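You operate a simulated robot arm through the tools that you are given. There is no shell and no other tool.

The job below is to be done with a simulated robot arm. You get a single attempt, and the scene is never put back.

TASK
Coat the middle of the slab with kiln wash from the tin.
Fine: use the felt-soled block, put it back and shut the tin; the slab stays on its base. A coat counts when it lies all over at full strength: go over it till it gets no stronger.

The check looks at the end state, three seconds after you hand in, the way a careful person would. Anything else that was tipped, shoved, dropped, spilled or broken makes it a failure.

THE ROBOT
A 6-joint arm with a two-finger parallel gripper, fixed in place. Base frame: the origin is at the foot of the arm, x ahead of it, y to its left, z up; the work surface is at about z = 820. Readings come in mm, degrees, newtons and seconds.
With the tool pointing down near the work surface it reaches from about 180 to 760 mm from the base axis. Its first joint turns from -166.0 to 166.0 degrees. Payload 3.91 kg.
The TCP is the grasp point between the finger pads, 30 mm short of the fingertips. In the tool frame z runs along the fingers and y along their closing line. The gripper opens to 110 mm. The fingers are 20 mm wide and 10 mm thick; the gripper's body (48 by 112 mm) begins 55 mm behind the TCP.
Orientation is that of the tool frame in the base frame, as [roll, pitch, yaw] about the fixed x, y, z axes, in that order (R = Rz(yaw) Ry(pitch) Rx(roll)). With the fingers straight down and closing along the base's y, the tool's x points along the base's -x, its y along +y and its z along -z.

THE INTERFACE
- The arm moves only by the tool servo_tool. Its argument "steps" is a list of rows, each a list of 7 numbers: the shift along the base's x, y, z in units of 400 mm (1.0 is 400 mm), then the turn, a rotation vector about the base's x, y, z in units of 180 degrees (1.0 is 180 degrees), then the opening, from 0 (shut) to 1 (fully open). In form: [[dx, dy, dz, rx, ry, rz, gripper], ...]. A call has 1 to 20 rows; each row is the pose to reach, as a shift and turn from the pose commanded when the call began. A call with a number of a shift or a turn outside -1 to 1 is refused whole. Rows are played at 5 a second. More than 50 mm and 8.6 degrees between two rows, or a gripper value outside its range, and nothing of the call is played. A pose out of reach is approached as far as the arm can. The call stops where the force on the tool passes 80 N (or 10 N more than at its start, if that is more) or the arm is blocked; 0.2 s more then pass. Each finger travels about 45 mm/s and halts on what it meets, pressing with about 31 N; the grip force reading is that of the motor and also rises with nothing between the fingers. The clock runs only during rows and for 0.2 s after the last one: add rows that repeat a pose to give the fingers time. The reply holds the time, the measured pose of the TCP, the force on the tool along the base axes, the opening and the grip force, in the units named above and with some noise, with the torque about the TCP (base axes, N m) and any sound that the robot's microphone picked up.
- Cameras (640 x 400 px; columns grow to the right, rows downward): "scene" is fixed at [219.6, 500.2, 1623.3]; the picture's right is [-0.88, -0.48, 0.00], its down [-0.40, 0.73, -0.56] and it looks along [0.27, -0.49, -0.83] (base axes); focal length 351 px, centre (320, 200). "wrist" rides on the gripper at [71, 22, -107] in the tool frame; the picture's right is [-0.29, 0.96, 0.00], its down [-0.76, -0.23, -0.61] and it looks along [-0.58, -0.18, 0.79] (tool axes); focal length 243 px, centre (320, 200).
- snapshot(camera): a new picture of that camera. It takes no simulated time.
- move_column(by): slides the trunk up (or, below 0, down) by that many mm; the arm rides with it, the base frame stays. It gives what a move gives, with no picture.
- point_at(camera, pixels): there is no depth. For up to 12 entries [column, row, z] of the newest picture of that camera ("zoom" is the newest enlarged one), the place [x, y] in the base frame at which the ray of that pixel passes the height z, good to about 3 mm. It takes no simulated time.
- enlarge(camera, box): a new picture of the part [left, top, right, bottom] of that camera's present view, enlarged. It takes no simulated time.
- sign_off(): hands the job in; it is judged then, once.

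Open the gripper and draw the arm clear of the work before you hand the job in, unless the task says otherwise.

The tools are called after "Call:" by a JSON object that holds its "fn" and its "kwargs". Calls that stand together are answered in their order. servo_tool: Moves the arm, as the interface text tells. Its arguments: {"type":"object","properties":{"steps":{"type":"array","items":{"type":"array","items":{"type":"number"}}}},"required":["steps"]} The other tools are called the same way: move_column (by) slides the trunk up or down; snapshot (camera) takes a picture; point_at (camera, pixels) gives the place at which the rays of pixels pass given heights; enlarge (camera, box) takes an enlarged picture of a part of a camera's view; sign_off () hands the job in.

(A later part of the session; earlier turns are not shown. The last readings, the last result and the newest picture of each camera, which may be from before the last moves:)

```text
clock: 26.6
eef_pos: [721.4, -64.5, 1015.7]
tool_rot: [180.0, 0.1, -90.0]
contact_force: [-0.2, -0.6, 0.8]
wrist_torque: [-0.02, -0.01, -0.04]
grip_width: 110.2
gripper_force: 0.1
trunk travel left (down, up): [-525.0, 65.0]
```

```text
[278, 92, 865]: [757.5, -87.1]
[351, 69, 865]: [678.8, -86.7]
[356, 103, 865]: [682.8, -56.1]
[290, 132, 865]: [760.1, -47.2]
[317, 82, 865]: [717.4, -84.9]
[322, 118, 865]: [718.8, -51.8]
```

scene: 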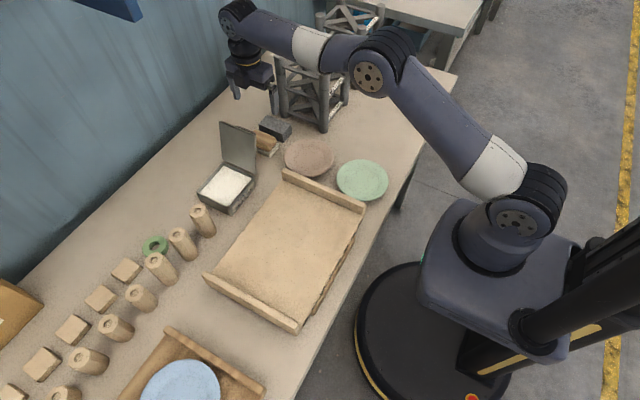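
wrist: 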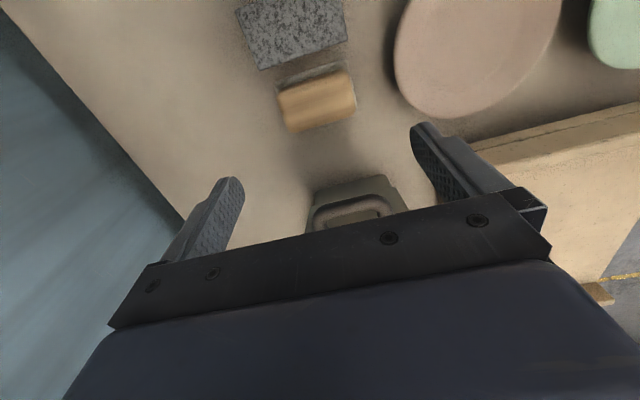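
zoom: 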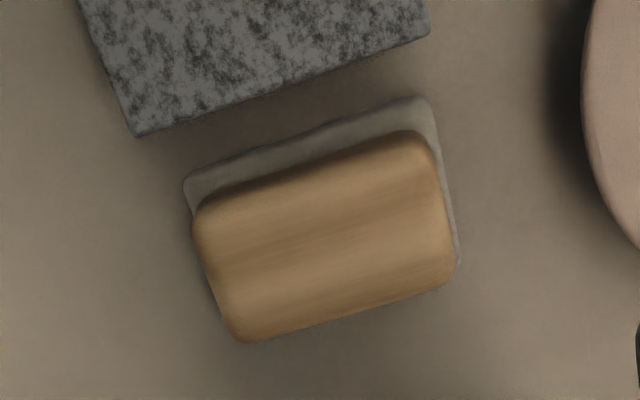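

The block centre is confirmed at about (720,−65). I'll descend to z≈867 and close.

Call:
{"fn": "servo_tool", "kwargs": {"steps": [[-0.001, -0.002, -0.1, 0, 0, 0, 1], [-0.001, -0.002, -0.2, 0, 0, 0, 1], [-0.001, -0.002, -0.29, 0, 0, 0, 1], [-0.001, -0.002, -0.34, 0, 0, 0, 1], [-0.001, -0.002, -0.37, 0, 0, 0, 1], [-0.001, -0.002, -0.37, 0, 0, 0, 1]]}}

Call:
{"fn": "snapshot", "kwargs": {"camera": "wrist"}}

Call:
{"fn": "enlarge", "kwargs": {"camera": "scene", "box": [200, 70, 320, 190]}}

```text
clock: 28.0
eef_pos: [721.8, -67.0, 867.6]
tool_rot: [-180.0, 0.0, -90.0]
contact_force: [-0.3, 0.2, -0.5]
wrist_torque: [0.01, -0.02, -0.02]
grip_width: 110.0
gripper_force: 0.1
trunk travel left (down, up): [-525.0, 65.0]
```

```text
taken
```

wrist: 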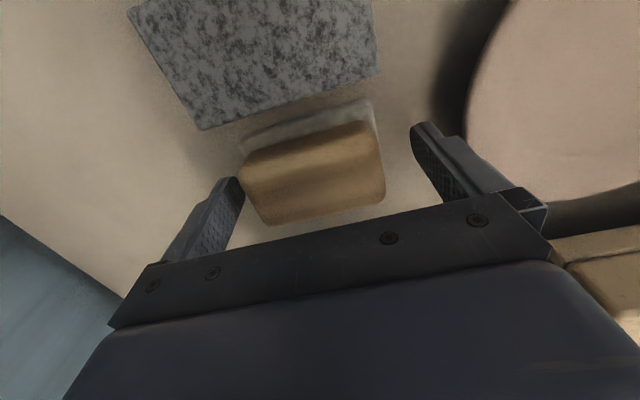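

```text
3.33 times, centred on (260, 130) of scene
```

zoom: 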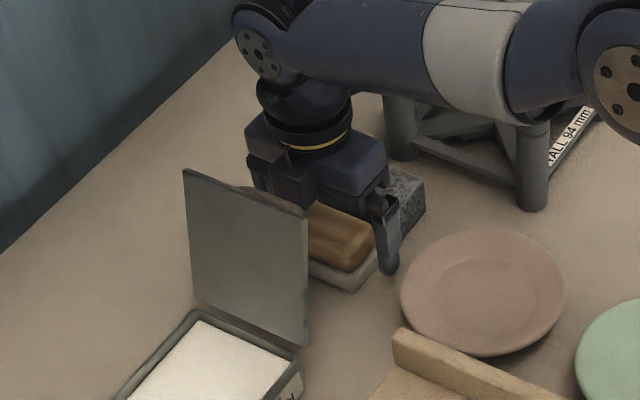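

The fingers straddle the block; before closing I'll check that the gaps on both sides are even.

Call:
{"fn": "point_at", "kwargs": {"camera": "wrist", "pixels": [[240, 172, 850], [262, 222, 850], [372, 122, 850], [385, 188, 850], [252, 197, 850], [379, 155, 850]]}}

```text
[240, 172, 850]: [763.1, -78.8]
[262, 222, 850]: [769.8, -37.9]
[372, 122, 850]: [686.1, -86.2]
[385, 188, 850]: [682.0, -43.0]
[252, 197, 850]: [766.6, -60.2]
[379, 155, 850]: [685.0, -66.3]
```

The block centre matches the TCP within 2–3 mm. I'll close the gripper.

Call:
{"fn": "servo_tool", "kwargs": {"steps": [[0.002, 0, 0, 0, 0, 0, 0.8], [0.002, 0, 0, 0, 0, 0, 0.7], [0.002, 0, 0, 0, 0, 0, 0.6], [0.002, 0, 0, 0, 0, 0, 0.5], [0.002, 0, 0, 0, 0, 0, 0.4], [0.002, 0, 0, 0, 0, 0, 0.3], [0.002, 0, 0, 0, 0, 0, 0.3]]}}

Call:
{"fn": "snapshot", "kwargs": {"camera": "wrist"}}

```text
clock: 29.6
eef_pos: [722.0, -67.0, 867.7]
tool_rot: [179.9, 0.0, -89.9]
contact_force: [1.0, 0.5, 1.8]
wrist_torque: [-0.06, -0.05, 0.01]
grip_width: 77.3
gripper_force: 30.3
trunk travel left (down, up): [-525.0, 65.0]
```

```text
taken
```

wrist: 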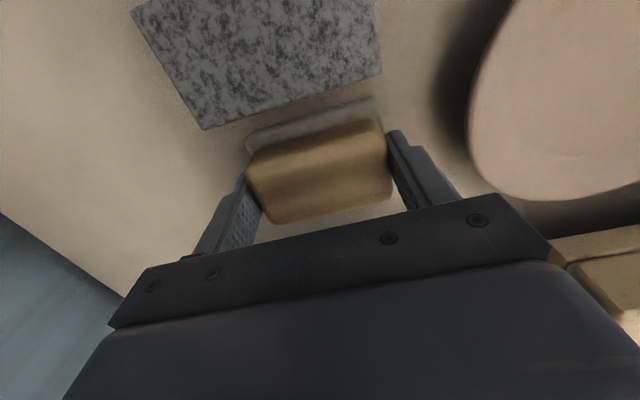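

The block is gripped at 77 mm width with TCP (722,−67,867.7), and I'll remember that pose for the return. I'll lift straight up.

Call:
{"fn": "servo_tool", "kwargs": {"steps": [[0, 0, 0.02, 0, 0, 0, 0.3], [0, 0, 0.06, 0, 0, 0, 0.3], [0, 0, 0.14, 0, 0, 0, 0.3], [0, 0, 0.24, 0, 0, 0, 0.3], [0, 0, 0.34, 0, 0, 0, 0.3], [0, 0, 0.44, 0, 0, 0, 0.3], [0, 0, 0.52, 0, 0, 0, 0.3], [0, 0, 0.52, 0, 0, 0, 0.3]]}}

Call:
{"fn": "snapshot", "kwargs": {"camera": "wrist"}}

Call:
{"fn": "enlarge", "kwargs": {"camera": "scene", "box": [180, 20, 340, 220]}}

```text
clock: 31.4
eef_pos: [721.4, -66.1, 1076.7]
tool_rot: [180.0, 0.0, -90.0]
contact_force: [-0.2, 0.3, 0.1]
wrist_torque: [0.0, -0.02, 0.0]
grip_width: 33.3
gripper_force: 0.1
trunk travel left (down, up): [-525.0, 65.0]
```

```text
taken
```

wrist: 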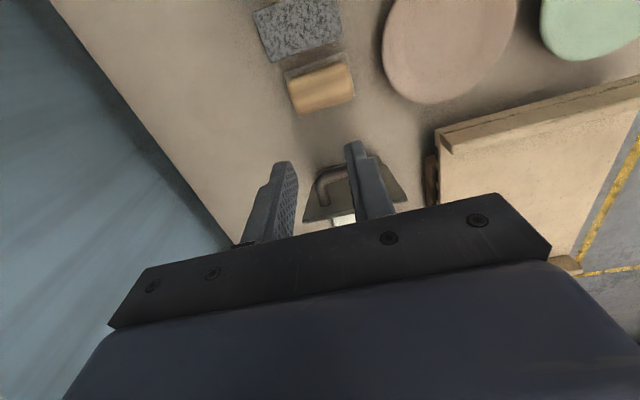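

```text
2.00 times, centred on (260, 120) of scene
```

zoom: 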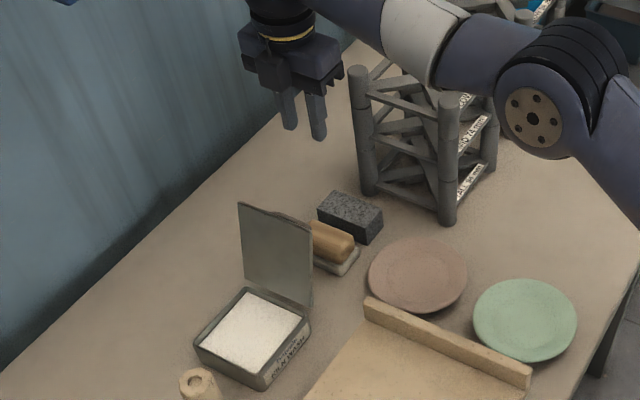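

The gripper now reads 33 mm, so the block slipped out of the grip and stayed on the table. I'll look closely at its current position and shape.

Call:
{"fn": "enlarge", "kwargs": {"camera": "wrist", "box": [260, 40, 380, 130]}}

Call:
{"fn": "point_at", "kwargs": {"camera": "zoom", "pixels": [[150, 205, 865], [455, 110, 865], [495, 250, 865], [205, 375, 865], [135, 195, 832], [445, 75, 832], [320, 240, 865]]}}

Call:
{"fn": "enlarge", "kwargs": {"camera": "scene", "box": [240, 105, 300, 165]}}

```text
4.44 times, centred on (320, 85) of wrist
```

zoom: 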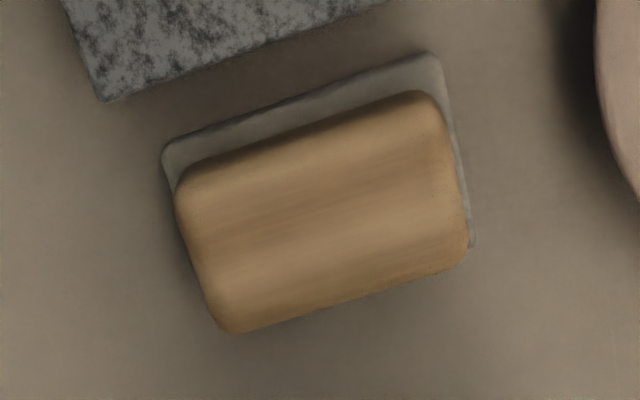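

```text
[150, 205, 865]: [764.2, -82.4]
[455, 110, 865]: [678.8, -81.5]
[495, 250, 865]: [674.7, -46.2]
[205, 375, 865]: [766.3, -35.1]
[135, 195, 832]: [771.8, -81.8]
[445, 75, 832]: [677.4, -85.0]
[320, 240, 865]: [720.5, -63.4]
```

```text
6.67 times, centred on (270, 135) of scene
```

zoom: 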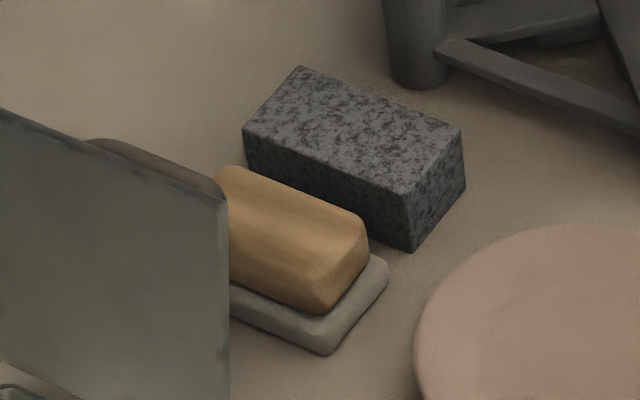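

The block moved barely 1 mm and sits flat. I'll go back down about 3 mm lower this time, close fully, and lift slowly while checking the width.

Call:
{"fn": "servo_tool", "kwargs": {"steps": [[0, 0, -0.05, 0, 0, 0, 1], [0, 0, -0.12, 0, 0, 0, 1], [0, 0, -0.2, 0, 0, 0, 1], [0, 0, -0.28, 0, 0, 0, 1], [0, 0, -0.36, 0, 0, 0, 1], [0, 0, -0.44, 0, 0, 0, 1], [0, 0, -0.5, 0, 0, 0, 1], [0, 0, -0.522, 0, 0, 0, 1], [0, 0, -0.522, 0, 0, 0, 1]]}}

Call:
{"fn": "enlarge", "kwargs": {"camera": "scene", "box": [240, 105, 300, 165]}}

Call:
{"fn": "enlarge", "kwargs": {"camera": "wrist", "box": [200, 90, 460, 260]}}

```text
clock: 33.4
eef_pos: [720.9, -66.1, 866.9]
tool_rot: [-179.9, 0.1, -89.9]
contact_force: [-0.2, 0.3, 0.6]
wrist_torque: [0.06, -0.03, 0.01]
grip_width: 109.9
gripper_force: 0.1
trunk travel left (down, up): [-525.0, 65.0]
```

```text
6.67 times, centred on (270, 135) of scene
```

zoom: 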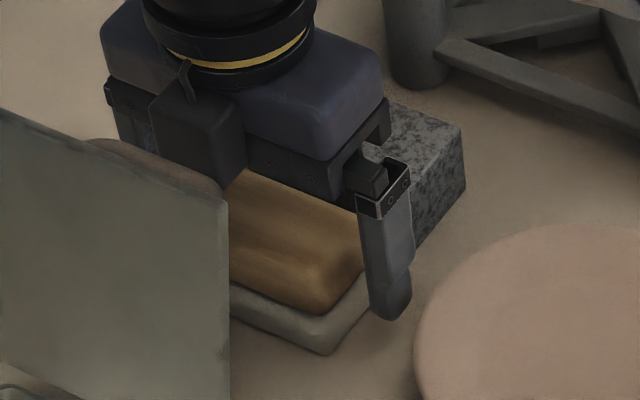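

```text
2.35 times, centred on (330, 175) of wrist
```

zoom: 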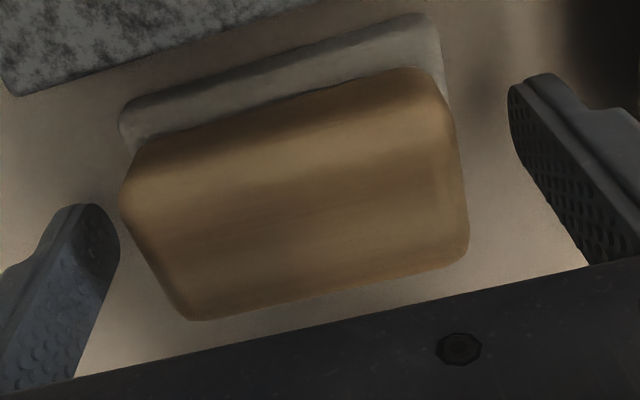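

The fingertips are at the level of the wood's lower half, clear of the sole. I'll lower 2 mm more, close fully with time to settle, and lift just a few mm.

Call:
{"fn": "servo_tool", "kwargs": {"steps": [[0, 0, -0.005, 0, 0, 0, 0.9], [0, 0, -0.005, 0, 0, 0, 0.75], [0, 0, -0.005, 0, 0, 0, 0.6], [0, 0, -0.005, 0, 0, 0, 0.3], [0, 0, -0.005, 0, 0, 0, 0], [0, 0, -0.005, 0, 0, 0, 0], [0, 0, -0.005, 0, 0, 0, 0], [0, 0, -0.005, 0, 0, 0, 0]]}}

Call:
{"fn": "enlarge", "kwargs": {"camera": "scene", "box": [240, 105, 300, 165]}}

Call:
{"fn": "enlarge", "kwargs": {"camera": "wrist", "box": [200, 90, 460, 260]}}

Call:
{"fn": "servo_tool", "kwargs": {"steps": [[0, 0, 0.003, 0, 0, 0, 0], [0, 0, 0.006, 0, 0, 0, 0], [0, 0, 0.01, 0, 0, 0, 0], [0, 0, 0.01, 0, 0, 0, 0]]}}

Call:
{"fn": "enlarge", "kwargs": {"camera": "scene", "box": [240, 105, 300, 165]}}

```text
clock: 35.2
eef_pos: [721.7, -66.1, 865.7]
tool_rot: [179.9, 0.0, -90.0]
contact_force: [-0.1, 0.0, 0.0]
wrist_torque: [0.01, -0.09, -0.01]
grip_width: 84.4
gripper_force: 31.4
trunk travel left (down, up): [-525.0, 65.0]
```

```text
6.67 times, centred on (270, 135) of scene
```

zoom: 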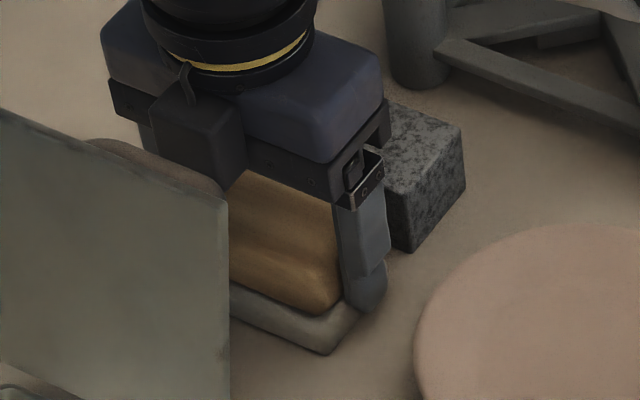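

```text
2.35 times, centred on (330, 175) of wrist
```

zoom: 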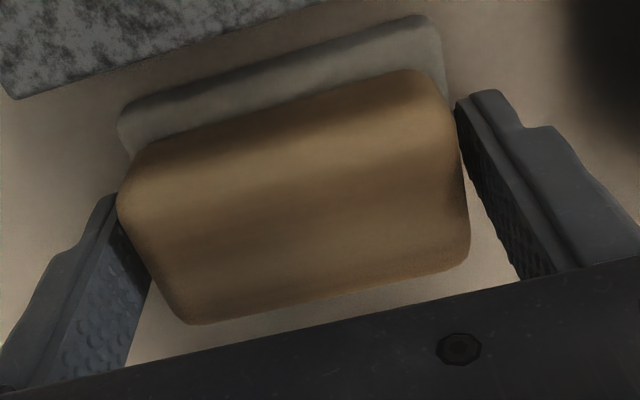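

```text
clock: 36.2
eef_pos: [721.2, -67.5, 869.0]
tool_rot: [180.0, 0.0, -90.0]
contact_force: [0.2, -1.4, -1.0]
wrist_torque: [0.02, -0.01, 0.01]
grip_width: 84.3
gripper_force: 31.3
trunk travel left (down, up): [-525.0, 65.0]
```

```text
6.67 times, centred on (270, 135) of scene
```

zoom: 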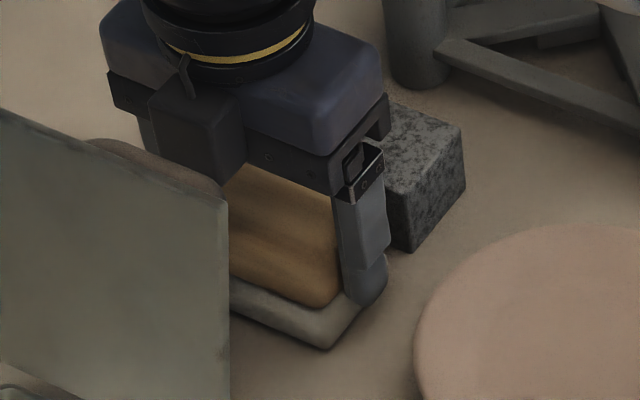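

The 84 mm width means the fingertips are on the felt sole, so the sole's top is higher than I assumed. I'll lower back, open, rise to z≈874 so only the wood is gripped, and close again.

Call:
{"fn": "servo_tool", "kwargs": {"steps": [[0, 0, -0.006, 0, 0, 0, 0], [0, 0, -0.01, 0, 0, 0, 0], [0, 0, -0.01, 0, 0, 0, 0.9], [0, 0, -0.01, 0, 0, 0, 1], [0, 0, 0.0, 0, 0, 0, 1], [0, 0, 0.01, 0, 0, 0, 1], [0, 0, 0.01, 0, 0, 0, 1]]}}

Call:
{"fn": "servo_tool", "kwargs": {"steps": [[0, 0, 0, 0, 0, 0, 0.9], [0, 0, 0, 0, 0, 0, 0.75], [0, 0, 0, 0, 0, 0, 0.6], [0, 0, 0, 0, 0, 0, 0.3], [0, 0, 0, 0, 0, 0, 0], [0, 0, 0, 0, 0, 0, 0], [0, 0, 0, 0, 0, 0, 0]]}}

Call:
{"fn": "enlarge", "kwargs": {"camera": "scene", "box": [240, 105, 300, 165]}}

Call:
{"fn": "enlarge", "kwargs": {"camera": "wrist", "box": [200, 90, 460, 260]}}

```text
clock: 37.8
eef_pos: [722.1, -66.6, 872.0]
tool_rot: [179.9, 0.0, -90.1]
contact_force: [-0.3, -0.5, -0.8]
wrist_torque: [-0.01, -0.02, -0.01]
grip_width: 110.1
gripper_force: 0.0
trunk travel left (down, up): [-525.0, 65.0]
```

```text
clock: 39.4
eef_pos: [722.0, -65.7, 872.4]
tool_rot: [-180.0, -0.1, -90.0]
contact_force: [0.3, -0.2, 1.2]
wrist_torque: [0.01, 0.0, 0.02]
grip_width: 77.0
gripper_force: 31.2
trunk travel left (down, up): [-525.0, 65.0]
```

```text
6.67 times, centred on (270, 135) of scene
```

zoom: 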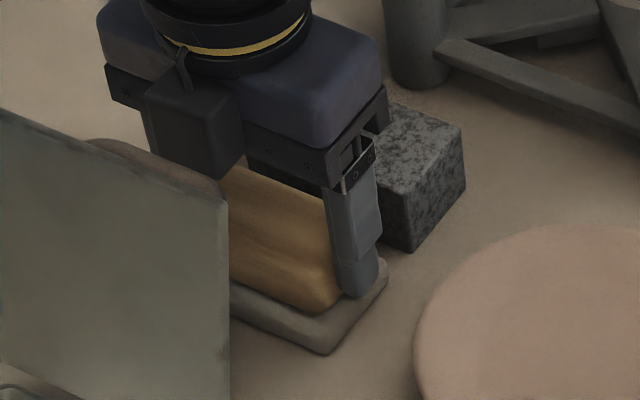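

```text
2.35 times, centred on (330, 175) of wrist
```

zoom: 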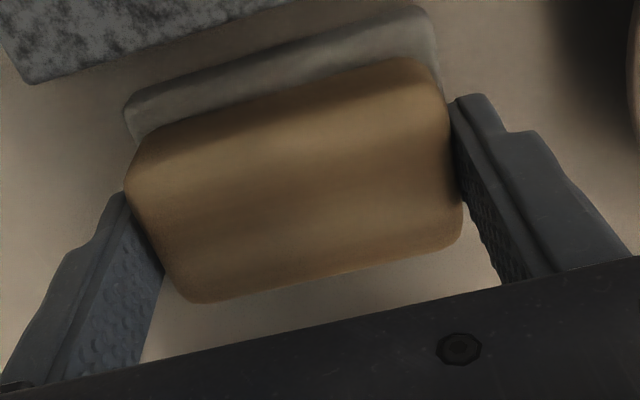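

The width is now 77.0 mm on the wood, the same as the first grip that slipped. I'll lift very slowly a few mm and check whether it holds.

Call:
{"fn": "servo_tool", "kwargs": {"steps": [[0, 0, 0.002, 0, 0, 0, 0], [0, 0, 0.004, 0, 0, 0, 0], [0, 0, 0.007, 0, 0, 0, 0], [0, 0, 0.01, 0, 0, 0, 0], [0, 0, 0.01, 0, 0, 0, 0]]}}

Call:
{"fn": "enlarge", "kwargs": {"camera": "scene", "box": [240, 105, 300, 165]}}

Call:
{"fn": "enlarge", "kwargs": {"camera": "wrist", "box": [200, 90, 460, 260]}}

```text
clock: 40.6
eef_pos: [722.3, -66.1, 876.3]
tool_rot: [-179.9, -0.1, -90.0]
contact_force: [-0.6, -0.3, -2.0]
wrist_torque: [-0.01, 0.04, -0.01]
grip_width: 77.3
gripper_force: 31.1
trunk travel left (down, up): [-525.0, 65.0]
```

```text
6.67 times, centred on (270, 135) of scene
```

zoom: 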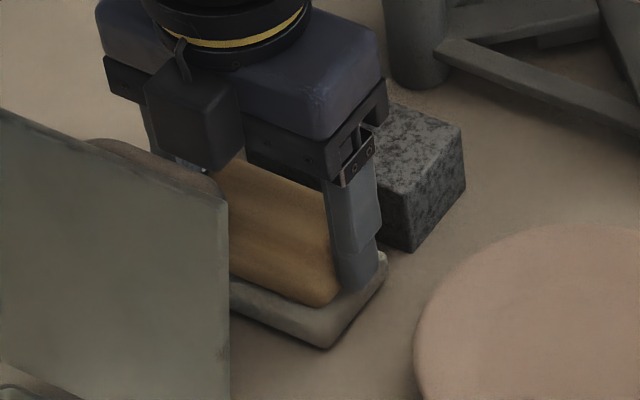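

```text
2.35 times, centred on (330, 175) of wrist
```

zoom: 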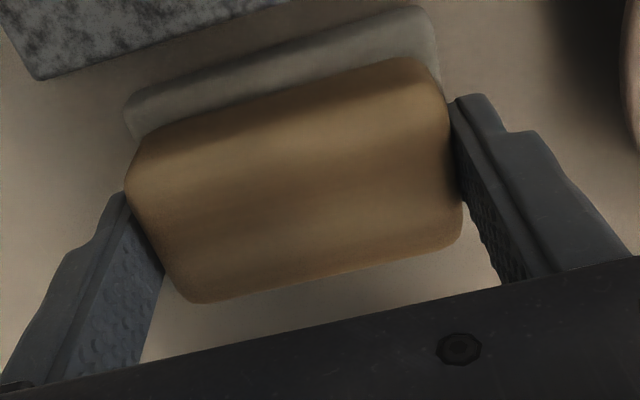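

This time the block lifted with the gripper: the wrist view is unchanged and the weight reads about 2 N. I'll keep lifting gently.

Call:
{"fn": "servo_tool", "kwargs": {"steps": [[0, 0, 0.01, 0, 0, 0, 0], [0, 0, 0.025, 0, 0, 0, 0], [0, 0, 0.045, 0, 0, 0, 0], [0, 0, 0.065, 0, 0, 0, 0], [0, 0, 0.085, 0, 0, 0, 0], [0, 0, 0.1, 0, 0, 0, 0], [0, 0, 0.1, 0, 0, 0, 0]]}}

Call:
{"fn": "enlarge", "kwargs": {"camera": "scene", "box": [230, 85, 310, 165]}}

Call:
{"fn": "snapshot", "kwargs": {"camera": "wrist"}}

```text
clock: 42.2
eef_pos: [722.6, -66.7, 918.1]
tool_rot: [-179.9, 0.0, -90.0]
contact_force: [0.3, -0.1, -1.2]
wrist_torque: [0.04, 0.0, -0.01]
grip_width: 77.3
gripper_force: 30.2
trunk travel left (down, up): [-525.0, 65.0]
```

```text
5.00 times, centred on (270, 125) of scene
```

zoom: 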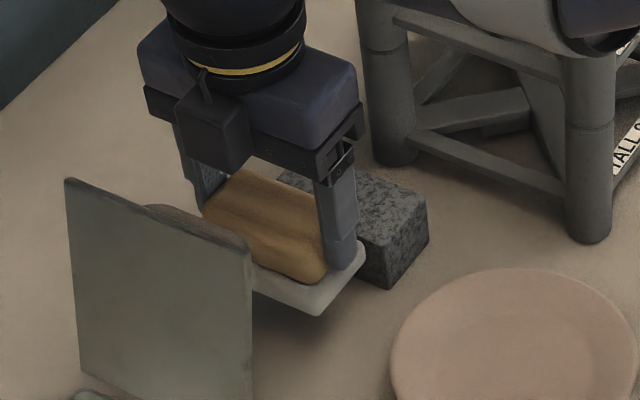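

```text
taken
```

wrist: 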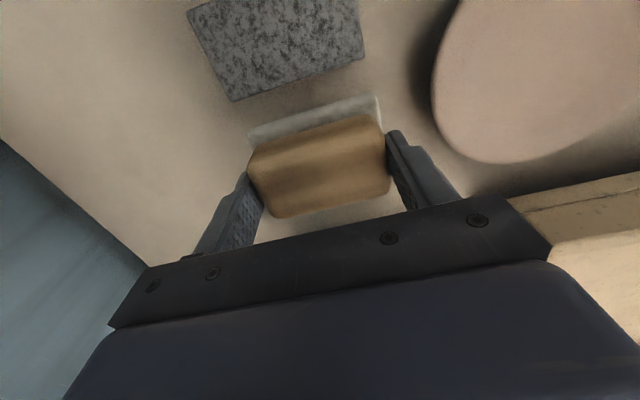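

The block is held securely 45 mm up. I'll raise it above the lid's top (z 986) before crossing to the tin.

Call:
{"fn": "servo_tool", "kwargs": {"steps": [[0, 0, 0.02, 0, 0, 0, 0], [0, 0, 0.06, 0, 0, 0, 0], [0, 0, 0.11, 0, 0, 0, 0], [0, 0, 0.16, 0, 0, 0, 0], [0, 0, 0.21, 0, 0, 0, 0], [0, 0, 0.26, 0, 0, 0, 0], [0, 0, 0.31, 0, 0, 0, 0], [0, 0, 0.36, 0, 0, 0, 0], [0, 0, 0.39, 0, 0, 0, 0], [0, 0, 0.4, 0, 0, 0, 0], [0, 0, 0.4, 0, 0, 0, 0]]}}

Call:
{"fn": "servo_tool", "kwargs": {"steps": [[0, 0.02, 0, 0, 0, -0.03, 0], [0, 0.06, 0, 0, 0, -0.07, 0], [0, 0.1, 0, 0, 0, -0.11, 0], [0, 0.14, 0, 0, 0, -0.15, 0], [0, 0.18, 0, 0, 0, -0.19, 0], [0, 0.22, 0, 0, 0, -0.23, 0], [0, 0.26, 0, 0, 0, -0.27, 0], [-0.01, 0.3, 0, 0, 0, -0.31, 0], [-0.01, 0.34, 0, 0, 0, -0.35, 0], [-0.01, 0.38, 0, 0, 0, -0.39, 0], [-0.02, 0.42, 0, 0, 0, -0.43, 0], [-0.02, 0.46, 0, 0, 0, -0.47, 0], [-0.02, 0.48, 0, 0, 0, -0.5, 0], [-0.02, 0.48, 0, 0, 0, -0.5, 0]]}}

Call:
{"fn": "snapshot", "kwargs": {"camera": "wrist"}}

Call:
{"fn": "snapshot", "kwargs": {"camera": "scene"}}

```text
clock: 44.6
eef_pos: [721.7, -66.5, 1076.7]
tool_rot: [180.0, 0.1, -90.0]
contact_force: [0.2, -0.2, -0.3]
wrist_torque: [0.01, -0.01, 0.01]
grip_width: 77.0
gripper_force: 30.9
trunk travel left (down, up): [-525.0, 65.0]
```

```text
clock: 47.6
eef_pos: [712.6, 126.2, 1076.0]
tool_rot: [-180.0, 0.0, 179.9]
contact_force: [0.2, 0.5, -0.7]
wrist_torque: [-0.02, 0.0, 0.02]
grip_width: 77.4
gripper_force: 30.8
trunk travel left (down, up): [-525.0, 65.0]
```

```text
taken
```

wrist: 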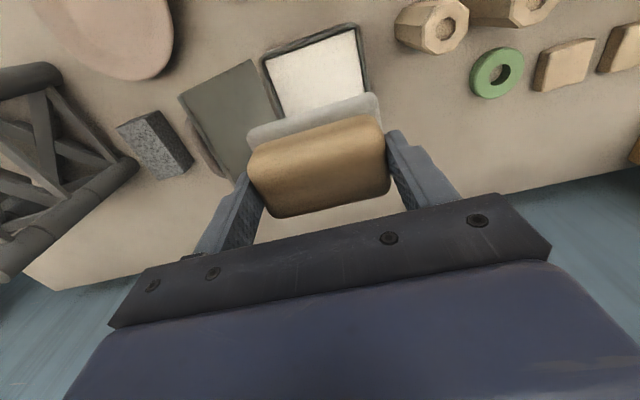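

```text
taken
```

scene: 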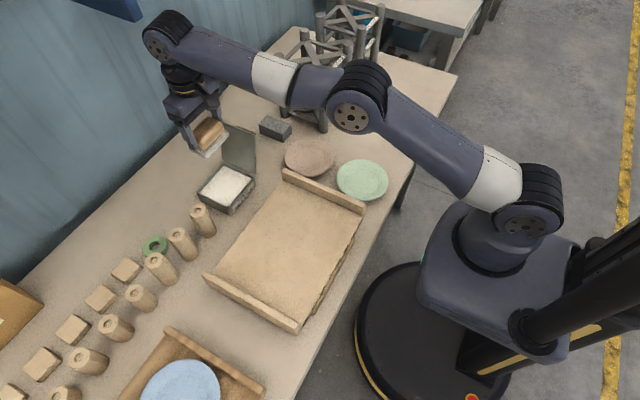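

The block is held above the tin. I'll zoom in on the tin in both views to measure its opening and the wash level.

Call:
{"fn": "enlarge", "kwargs": {"camera": "wrist", "box": [240, 10, 400, 130]}}

Call:
{"fn": "point_at", "kwargs": {"camera": "zoom", "pixels": [[88, 165, 867], [472, 55, 867], [105, 175, 867], [455, 75, 867], [105, 185, 850], [460, 80, 850]]}}

Call:
{"fn": "enlarge", "kwargs": {"camera": "scene", "box": [180, 150, 270, 220]}}

```text
3.33 times, centred on (320, 70) of wrist
```

zoom: 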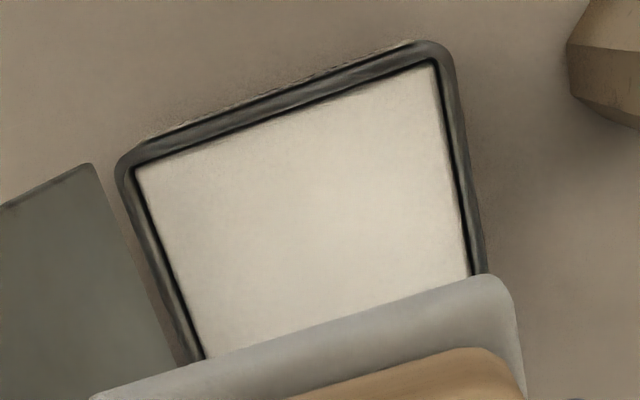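

```text
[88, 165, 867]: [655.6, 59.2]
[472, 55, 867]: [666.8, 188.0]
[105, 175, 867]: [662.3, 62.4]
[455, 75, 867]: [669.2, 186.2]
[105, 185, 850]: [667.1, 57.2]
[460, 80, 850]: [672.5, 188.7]
```

```text
5.71 times, centred on (225, 185) of scene
```

zoom: 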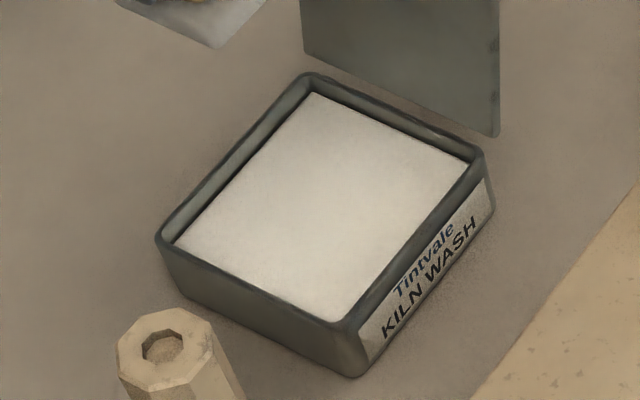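

I'll convert the rim and wash corners from this enlarged scene view, and the inner corners from the wrist view.

Call:
{"fn": "point_at", "kwargs": {"camera": "zoom", "pixels": [[158, 238, 866], [352, 325, 866], [485, 150, 866], [305, 75, 866], [174, 244, 866], [340, 321, 866], [471, 162, 866], [314, 92, 866], [174, 244, 855], [314, 92, 855], [471, 162, 855], [314, 92, 845]]}}

Call:
{"fn": "point_at", "kwargs": {"camera": "wrist", "pixels": [[264, 60, 866], [357, 23, 866], [263.5, 60.3, 855], [355, 28.3, 855], [365.5, 92.5, 855], [281.5, 117, 855], [281.5, 117, 866], [365.5, 92.5, 866]]}}

```text
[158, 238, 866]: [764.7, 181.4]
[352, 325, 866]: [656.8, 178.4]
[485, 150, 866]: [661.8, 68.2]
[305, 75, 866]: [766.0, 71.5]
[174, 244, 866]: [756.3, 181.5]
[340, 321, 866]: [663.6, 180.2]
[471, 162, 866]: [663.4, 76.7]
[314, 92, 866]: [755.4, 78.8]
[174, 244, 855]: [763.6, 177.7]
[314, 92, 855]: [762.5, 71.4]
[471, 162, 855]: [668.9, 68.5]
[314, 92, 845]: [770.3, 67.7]
```

```text
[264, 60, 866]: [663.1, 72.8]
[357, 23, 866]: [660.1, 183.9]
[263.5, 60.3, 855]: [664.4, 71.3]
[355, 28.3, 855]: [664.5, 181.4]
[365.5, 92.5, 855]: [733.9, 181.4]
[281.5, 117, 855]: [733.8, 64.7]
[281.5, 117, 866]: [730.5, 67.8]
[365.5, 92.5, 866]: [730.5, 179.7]
```

The tin's opening spans about x 664–762, y 74–179, centred at (713.5,126), with the wash just under the rim. The sole fits with its long axis along y, so I'll descend to just above the wash.

Call:
{"fn": "servo_tool", "kwargs": {"steps": [[0.002, 0, -0.03, 0, 0, 0, 0], [0.002, 0, -0.08, 0, 0, 0, 0], [0.002, 0, -0.14, 0, 0, 0, 0], [0.002, 0, -0.2, 0, 0, 0, 0], [0.002, 0, -0.26, 0, 0, 0, 0], [0.002, 0, -0.32, 0, 0, 0, 0], [0.002, 0, -0.36, 0, 0, 0, 0], [0.002, 0, -0.375, 0, 0, 0, 0], [0.002, 0, -0.375, 0, 0, 0, 0]]}}

Call:
{"fn": "snapshot", "kwargs": {"camera": "wrist"}}

Call:
{"fn": "enlarge", "kwargs": {"camera": "scene", "box": [160, 120, 280, 220]}}

```text
clock: 49.6
eef_pos: [715.2, 126.2, 926.6]
tool_rot: [180.0, 0.0, 180.0]
contact_force: [0.8, 0.1, -0.6]
wrist_torque: [0.0, -0.03, 0.0]
grip_width: 77.0
gripper_force: 30.7
trunk travel left (down, up): [-525.0, 65.0]
```

```text
taken
```

wrist: 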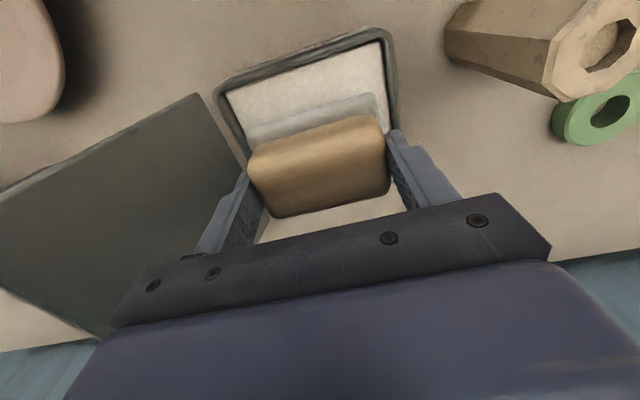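

```text
4.00 times, centred on (220, 170) of scene
```

zoom: 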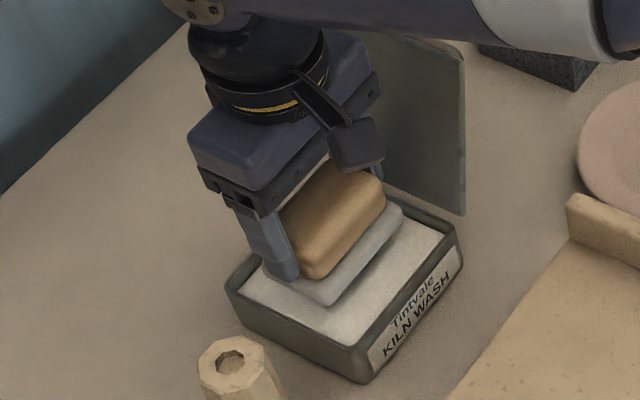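

The sole is centred over the wash with clear margins. I'll lower in small steps and watch for contact force.

Call:
{"fn": "servo_tool", "kwargs": {"steps": [[0, 0, -0.01, 0, 0, 0, 0], [0, 0, -0.02, 0, 0, 0, 0], [0, 0, -0.03, 0, 0, 0, 0], [0, 0, -0.03, 0, 0, 0, 0]]}}

Call:
{"fn": "servo_tool", "kwargs": {"steps": [[0, 0, -0.005, 0, 0, 0, 0], [0, 0, -0.01, 0, 0, 0, 0], [0, 0, -0.01, 0, 0, 0, 0]]}}

Call:
{"fn": "enlarge", "kwargs": {"camera": "scene", "box": [160, 120, 280, 220]}}

```text
clock: 50.6
eef_pos: [713.3, 125.1, 915.5]
tool_rot: [179.9, 0.0, 179.9]
contact_force: [-0.7, 0.1, -0.7]
wrist_torque: [-0.03, 0.01, 0.02]
grip_width: 77.1
gripper_force: 31.1
trunk travel left (down, up): [-525.0, 65.0]
```

```text
clock: 51.4
eef_pos: [715.3, 125.9, 910.6]
tool_rot: [-180.0, -0.1, 180.0]
contact_force: [-0.4, 0.6, -1.4]
wrist_torque: [-0.01, 0.02, -0.01]
grip_width: 77.4
gripper_force: 31.1
trunk travel left (down, up): [-525.0, 65.0]
```

```text
4.00 times, centred on (220, 170) of scene
```

zoom: 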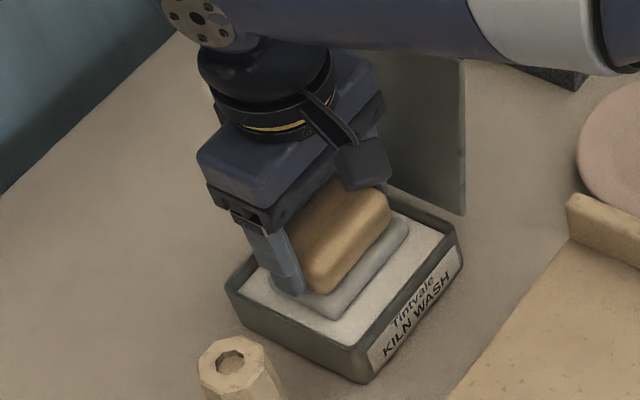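

There is no contact yet at z 910.6, so I'll continue lowering in 2 mm steps.

Call:
{"fn": "servo_tool", "kwargs": {"steps": [[0, 0, -0.005, 0, 0, 0, 0], [0, 0, -0.01, 0, 0, 0, 0], [0, 0, -0.01, 0, 0, 0, 0]]}}

Call:
{"fn": "servo_tool", "kwargs": {"steps": [[0, 0, -0.005, 0, 0, 0, 0], [0, 0, -0.005, 0, 0, 0, 0]]}}

Call:
{"fn": "servo_tool", "kwargs": {"steps": [[0, 0, -0.005, 0, 0, 0, 0], [0, 0, -0.005, 0, 0, 0, 0]]}}

Call:
{"fn": "enlarge", "kwargs": {"camera": "scene", "box": [160, 120, 280, 220]}}

```text
clock: 52.2
eef_pos: [715.1, 124.7, 909.8]
tool_rot: [180.0, 0.2, -179.9]
contact_force: [-0.4, 0.5, 13.6]
wrist_torque: [-0.05, 0.4, 0.01]
grip_width: 77.0
gripper_force: 31.5
trunk travel left (down, up): [-525.0, 65.0]
```

```text
clock: 52.8
eef_pos: [714.4, 125.6, 908.9]
tool_rot: [180.0, 0.4, -179.9]
contact_force: [1.7, 0.8, 30.6]
wrist_torque: [-0.16, 0.73, 0.04]
grip_width: 77.0
gripper_force: 30.9
trunk travel left (down, up): [-525.0, 65.0]
```

```text
clock: 53.4
eef_pos: [713.8, 125.5, 909.5]
tool_rot: [179.9, 0.5, -180.0]
contact_force: [0.9, -0.4, 41.1]
wrist_torque: [-0.27, 0.76, 0.01]
grip_width: 77.2
gripper_force: 30.5
trunk travel left (down, up): [-525.0, 65.0]
```

```text
4.00 times, centred on (220, 170) of scene
```

zoom: 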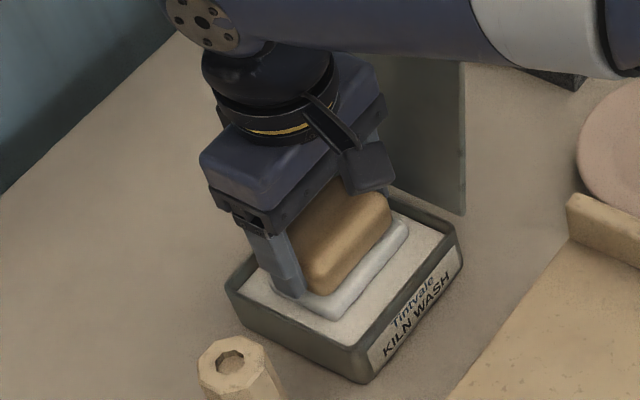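

Contact occurred at z≈909.5 and the sole now looks white, but 41 N is more than needed. I'll lift off slowly and inspect the block in the grip.

Call:
{"fn": "servo_tool", "kwargs": {"steps": [[0, 0, 0.008, 0, 0, 0, 0], [0, 0, 0.012, 0, 0, 0, 0], [0, 0, 0.012, 0, 0, 0, 0]]}}

Call:
{"fn": "servo_tool", "kwargs": {"steps": [[0, 0, 0.01, 0, 0, 0, 0], [0, 0, 0.03, 0, 0, 0, 0], [0, 0, 0.07, 0, 0, 0, 0], [0, 0, 0.12, 0, 0, 0, 0], [0, 0, 0.18, 0, 0, 0, 0], [0, 0, 0.2, 0, 0, 0, 0], [0, 0, 0.2, 0, 0, 0, 0]]}}

Call:
{"fn": "enlarge", "kwargs": {"camera": "scene", "box": [160, 100, 280, 220]}}

Call:
{"fn": "snapshot", "kwargs": {"camera": "wrist"}}

```text
clock: 54.2
eef_pos: [714.3, 126.5, 909.0]
tool_rot: [180.0, 0.2, 180.0]
contact_force: [5.4, 1.0, 22.8]
wrist_torque: [0.11, -0.67, -0.05]
grip_width: 77.4
gripper_force: 31.2
trunk travel left (down, up): [-525.0, 65.0]
```

```text
clock: 55.8
eef_pos: [714.6, 125.6, 987.4]
tool_rot: [180.0, 0.0, -179.9]
contact_force: [-0.5, -0.1, -0.6]
wrist_torque: [-0.02, 0.0, -0.02]
grip_width: 77.0
gripper_force: 30.9
trunk travel left (down, up): [-525.0, 65.0]
```

```text
3.33 times, centred on (220, 160) of scene
```

zoom: 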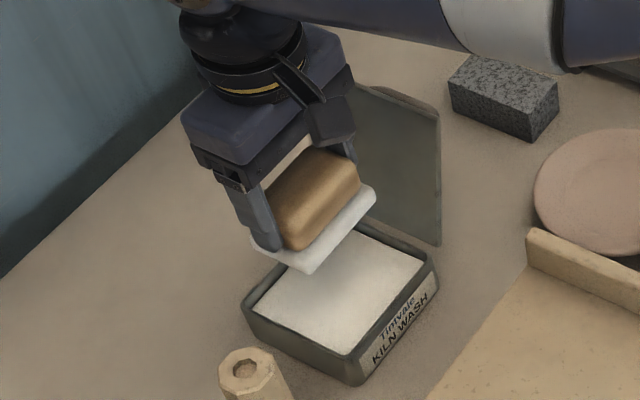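

```text
taken
```

wrist: 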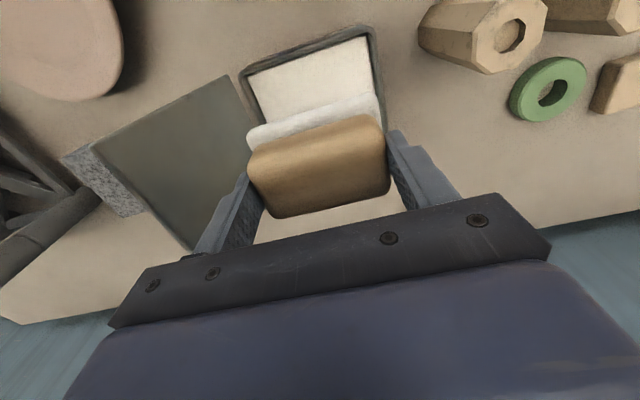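

The sole is evenly white, so it is loaded. I'll carry it over the slab's centre while turning +90° so the fingers won't meet the ribs.

Call:
{"fn": "servo_tool", "kwargs": {"steps": [[-0.02, 0, 0, 0, 0, 0.02, 0], [-0.06, 0.01, 0, 0, 0, 0.06, 0], [-0.105, 0.02, 0, 0, 0, 0.1, 0], [-0.15, 0.03, 0, 0, 0, 0.14, 0], [-0.195, 0.04, 0, 0, 0, 0.18, 0], [-0.24, 0.05, 0, 0, 0, 0.22, 0], [-0.285, 0.06, 0, 0, 0, 0.26, 0], [-0.33, 0.07, 0, 0, 0, 0.3, 0], [-0.375, 0.08, 0, 0, 0, 0.34, 0], [-0.42, 0.09, 0, 0, 0, 0.38, 0], [-0.465, 0.1, 0, 0, 0, 0.42, 0], [-0.51, 0.115, 0, 0, 0, 0.46, 0], [-0.555, 0.13, 0, 0, 0, 0.49, 0], [-0.59, 0.135, 0, 0, 0, 0.5, 0], [-0.59, 0.135, 0, 0, 0, 0.5, 0]]}}

Call:
{"fn": "snapshot", "kwargs": {"camera": "wrist"}}

Call:
{"fn": "snapshot", "kwargs": {"camera": "scene"}}

```text
clock: 59.0
eef_pos: [477.8, 178.7, 987.5]
tool_rot: [-179.9, -0.1, -89.9]
contact_force: [-0.6, -0.5, -2.0]
wrist_torque: [-0.03, -0.04, 0.0]
grip_width: 76.8
gripper_force: 31.5
trunk travel left (down, up): [-525.0, 65.0]
```

```text
taken
```

wrist: 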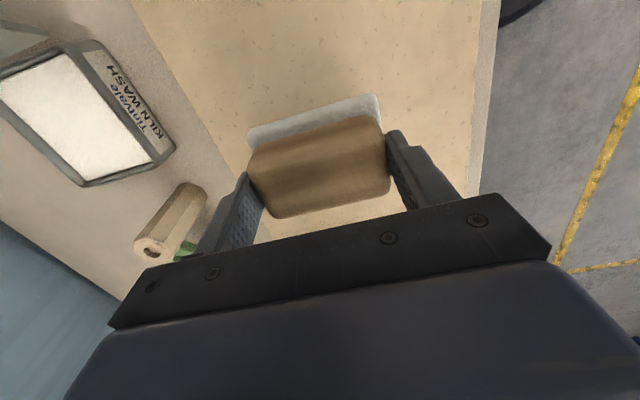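

```text
taken
```

scene: 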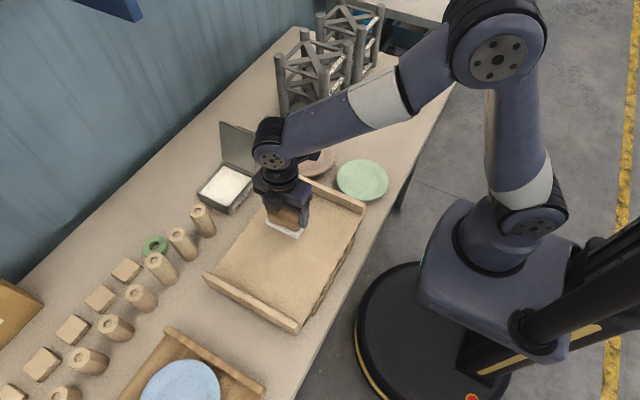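

I'll cross-check the slab's x edges from both cameras to estimate its surface height.

Call:
{"fn": "point_at", "kwargs": {"camera": "wrist", "pixels": [[170, 68, 830], [170, 68, 845], [170, 68, 860], [497, 20, 830], [497, 20, 845], [497, 20, 860], [478, 130, 845]]}}

Call:
{"fn": "enlarge", "kwargs": {"camera": "scene", "box": [195, 165, 375, 335]}}

```text
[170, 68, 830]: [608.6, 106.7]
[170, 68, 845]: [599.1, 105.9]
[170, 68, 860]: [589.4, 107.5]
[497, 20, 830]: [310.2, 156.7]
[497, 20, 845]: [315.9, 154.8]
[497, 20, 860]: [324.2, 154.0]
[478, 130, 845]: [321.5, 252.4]
```

```text
2.35 times, centred on (285, 250) of scene
```

zoom: 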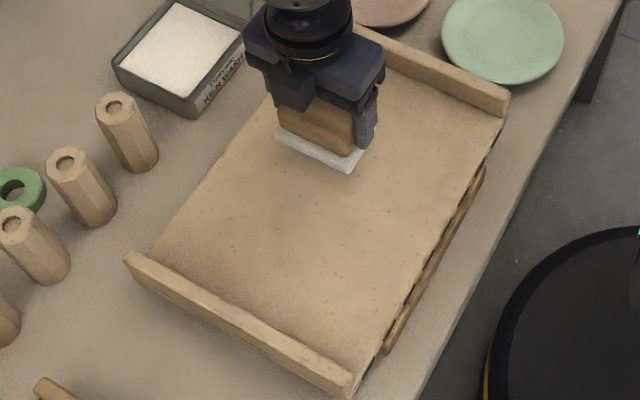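

I'll get the slab edges from the scene view at several heights.

Call:
{"fn": "point_at", "kwargs": {"camera": "zoom", "pixels": [[232, 143, 835], [232, 143, 850], [205, 182, 835], [205, 182, 850], [205, 182, 865], [500, 118, 835], [500, 118, 850], [435, 235, 850], [375, 345, 850], [152, 262, 850], [350, 367, 850], [268, 108, 850]]}}

Call:
{"fn": "enlarge", "kwargs": {"camera": "wrist", "box": [380, 0, 540, 200]}}

```text
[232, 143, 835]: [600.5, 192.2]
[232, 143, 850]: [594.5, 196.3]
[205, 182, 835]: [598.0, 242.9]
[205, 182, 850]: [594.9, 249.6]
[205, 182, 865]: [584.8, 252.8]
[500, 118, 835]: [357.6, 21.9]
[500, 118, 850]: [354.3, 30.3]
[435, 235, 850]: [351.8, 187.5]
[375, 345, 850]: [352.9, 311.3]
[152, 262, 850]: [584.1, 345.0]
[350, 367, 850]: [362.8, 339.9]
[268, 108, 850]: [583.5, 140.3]
```

```text
2.00 times, centred on (460, 100) of wrist
```

zoom: 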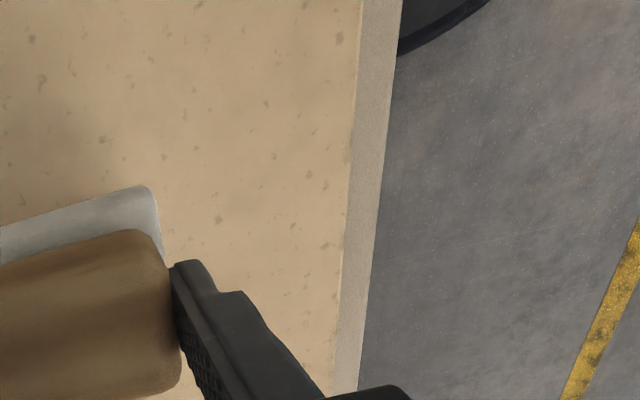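

The two views agree on a slab surface near z≈850, with x from about 352 to 595. I'll descend over its centre and probe for contact gently.

Call:
{"fn": "servo_tool", "kwargs": {"steps": [[0, 0, -0.04, 0, 0, 0, 0], [0, 0, -0.09, 0, 0, 0, 0], [0, 0, -0.14, 0, 0, 0, 0], [0, 0, -0.17, 0, 0, 0, 0], [0, 0, -0.18, 0, 0, 0, 0], [0, 0, -0.18, 0, 0, 0, 0]]}}

Call:
{"fn": "enlarge", "kwargs": {"camera": "scene", "box": [195, 165, 375, 335]}}

Call:
{"fn": "servo_tool", "kwargs": {"steps": [[0, 0, -0.006, 0, 0, 0, 0], [0, 0, -0.012, 0, 0, 0, 0], [0, 0, -0.012, 0, 0, 0, 0]]}}

```text
clock: 60.4
eef_pos: [478.3, 179.5, 920.0]
tool_rot: [-179.4, 0.1, -90.0]
contact_force: [-1.0, -0.3, 68.3]
wrist_torque: [0.01, 2.37, -0.06]
grip_width: 77.4
gripper_force: 30.6
trunk travel left (down, up): [-525.0, 65.0]
```

```text
2.35 times, centred on (285, 250) of scene
```

zoom: 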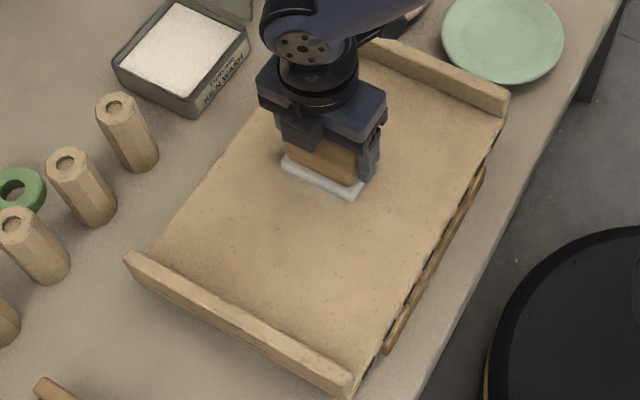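

```text
clock: 60.8
eef_pos: [479.2, 180.6, 920.7]
tool_rot: [-179.2, 0.3, -90.0]
contact_force: [-8.9, -3.9, 38.5]
wrist_torque: [-0.27, 2.05, 0.18]
grip_width: 77.7
gripper_force: 30.9
trunk travel left (down, up): [-525.0, 65.0]
stopped in row 1: the force on the tool passed its limit at 84 N (the readings are from after the stop); the commanded pose is now the measured one
```

Contact came earlier than expected, at TCP z≈921, and the move stopped at 84 N. I'll relieve it right away by raising a few mm and check.

Call:
{"fn": "servo_tool", "kwargs": {"steps": [[0, 0, 0.006, 0, 0, 0, 0], [0, 0, 0.01, 0, 0, 0, 0], [0, 0, 0.01, 0, 0, 0, 0]]}}

Call:
{"fn": "snapshot", "kwargs": {"camera": "wrist"}}

Call:
{"fn": "enlarge", "kwargs": {"camera": "scene", "box": [195, 165, 375, 335]}}

```text
clock: 61.6
eef_pos: [480.5, 180.3, 919.8]
tool_rot: [-179.5, 0.2, -89.9]
contact_force: [-0.9, 0.0, 1.6]
wrist_torque: [0.05, 0.16, 0.03]
grip_width: 77.3
gripper_force: 31.0
trunk travel left (down, up): [-525.0, 65.0]
```

```text
taken
```

wrist: 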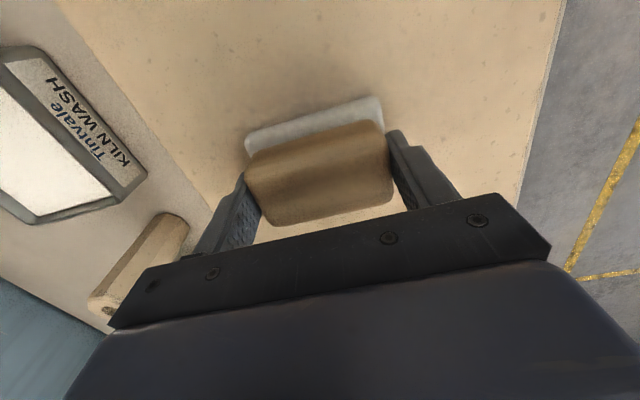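

```text
2.35 times, centred on (285, 250) of scene
```

zoom: 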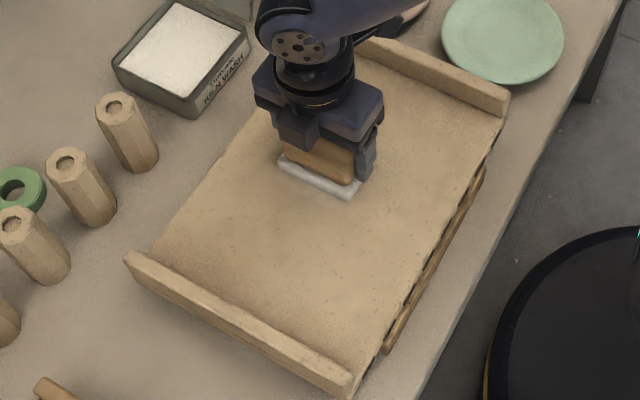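

The force is back to 1.6 N at z≈920, so the slab surface is near z≈868. I'll lift a little and look for a mark and check the block.

Call:
{"fn": "servo_tool", "kwargs": {"steps": [[0, 0, 0.02, 0, 0, 0, 0], [0, 0, 0.06, 0, 0, 0, 0], [0, 0, 0.1, 0, 0, 0, 0], [0, 0, 0.1, 0, 0, 0, 0]]}}

Call:
{"fn": "snapshot", "kwargs": {"camera": "wrist"}}

Call:
{"fn": "enlarge", "kwargs": {"camera": "scene", "box": [240, 160, 340, 250]}}

Call:
{"fn": "enlarge", "kwargs": {"camera": "wrist", "box": [200, 60, 440, 240]}}

```text
clock: 62.6
eef_pos: [480.3, 182.4, 962.1]
tool_rot: [-179.5, 0.2, -90.0]
contact_force: [-0.7, -0.6, -0.2]
wrist_torque: [0.01, -0.02, -0.01]
grip_width: 77.4
gripper_force: 31.0
trunk travel left (down, up): [-525.0, 65.0]
```

```text
taken
```

wrist: 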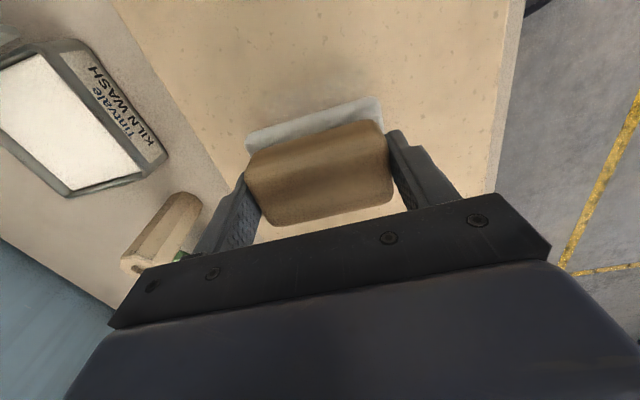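

```text
4.44 times, centred on (290, 205) of scene
```

zoom: 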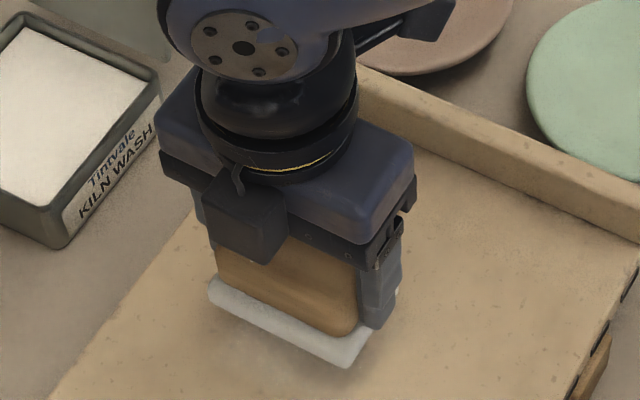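

```text
2.22 times, centred on (320, 150) of wrist
```

zoom: 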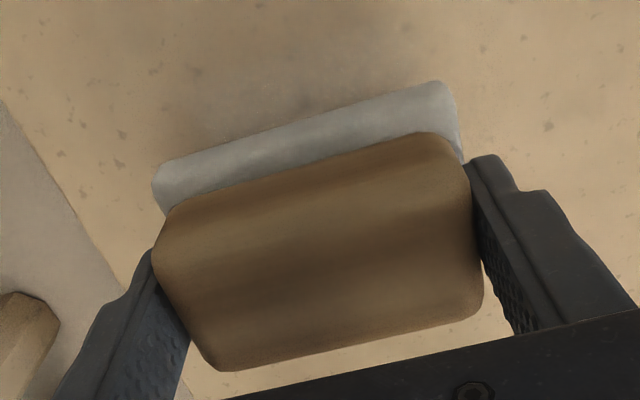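

The sole now looks a little greyer, so some wash may have transferred. I'll move +y by 90 mm at this height to see the spot at the slab's centre.

Call:
{"fn": "servo_tool", "kwargs": {"steps": [[0, 0.05, 0, 0, 0, 0, 0], [0, 0.11, 0, 0, 0, 0, 0], [0, 0.17, 0, 0, 0, 0, 0], [0, 0.22, 0, 0, 0, 0, 0], [0, 0.22, 0, 0, 0, 0, 0]]}}

Call:
{"fn": "snapshot", "kwargs": {"camera": "wrist"}}

Call:
{"fn": "snapshot", "kwargs": {"camera": "scene"}}

```text
clock: 63.8
eef_pos: [480.7, 269.1, 962.1]
tool_rot: [-179.5, 0.2, -90.0]
contact_force: [-0.5, 0.9, -1.2]
wrist_torque: [-0.05, 0.03, 0.01]
grip_width: 77.4
gripper_force: 31.3
trunk travel left (down, up): [-525.0, 65.0]
```

```text
taken
```

wrist: 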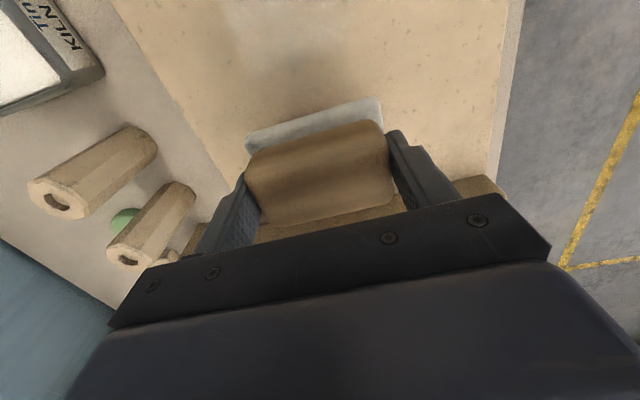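

```text
taken
```

scene: 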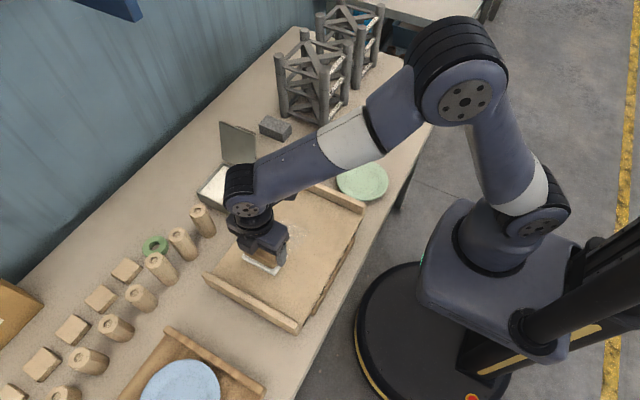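

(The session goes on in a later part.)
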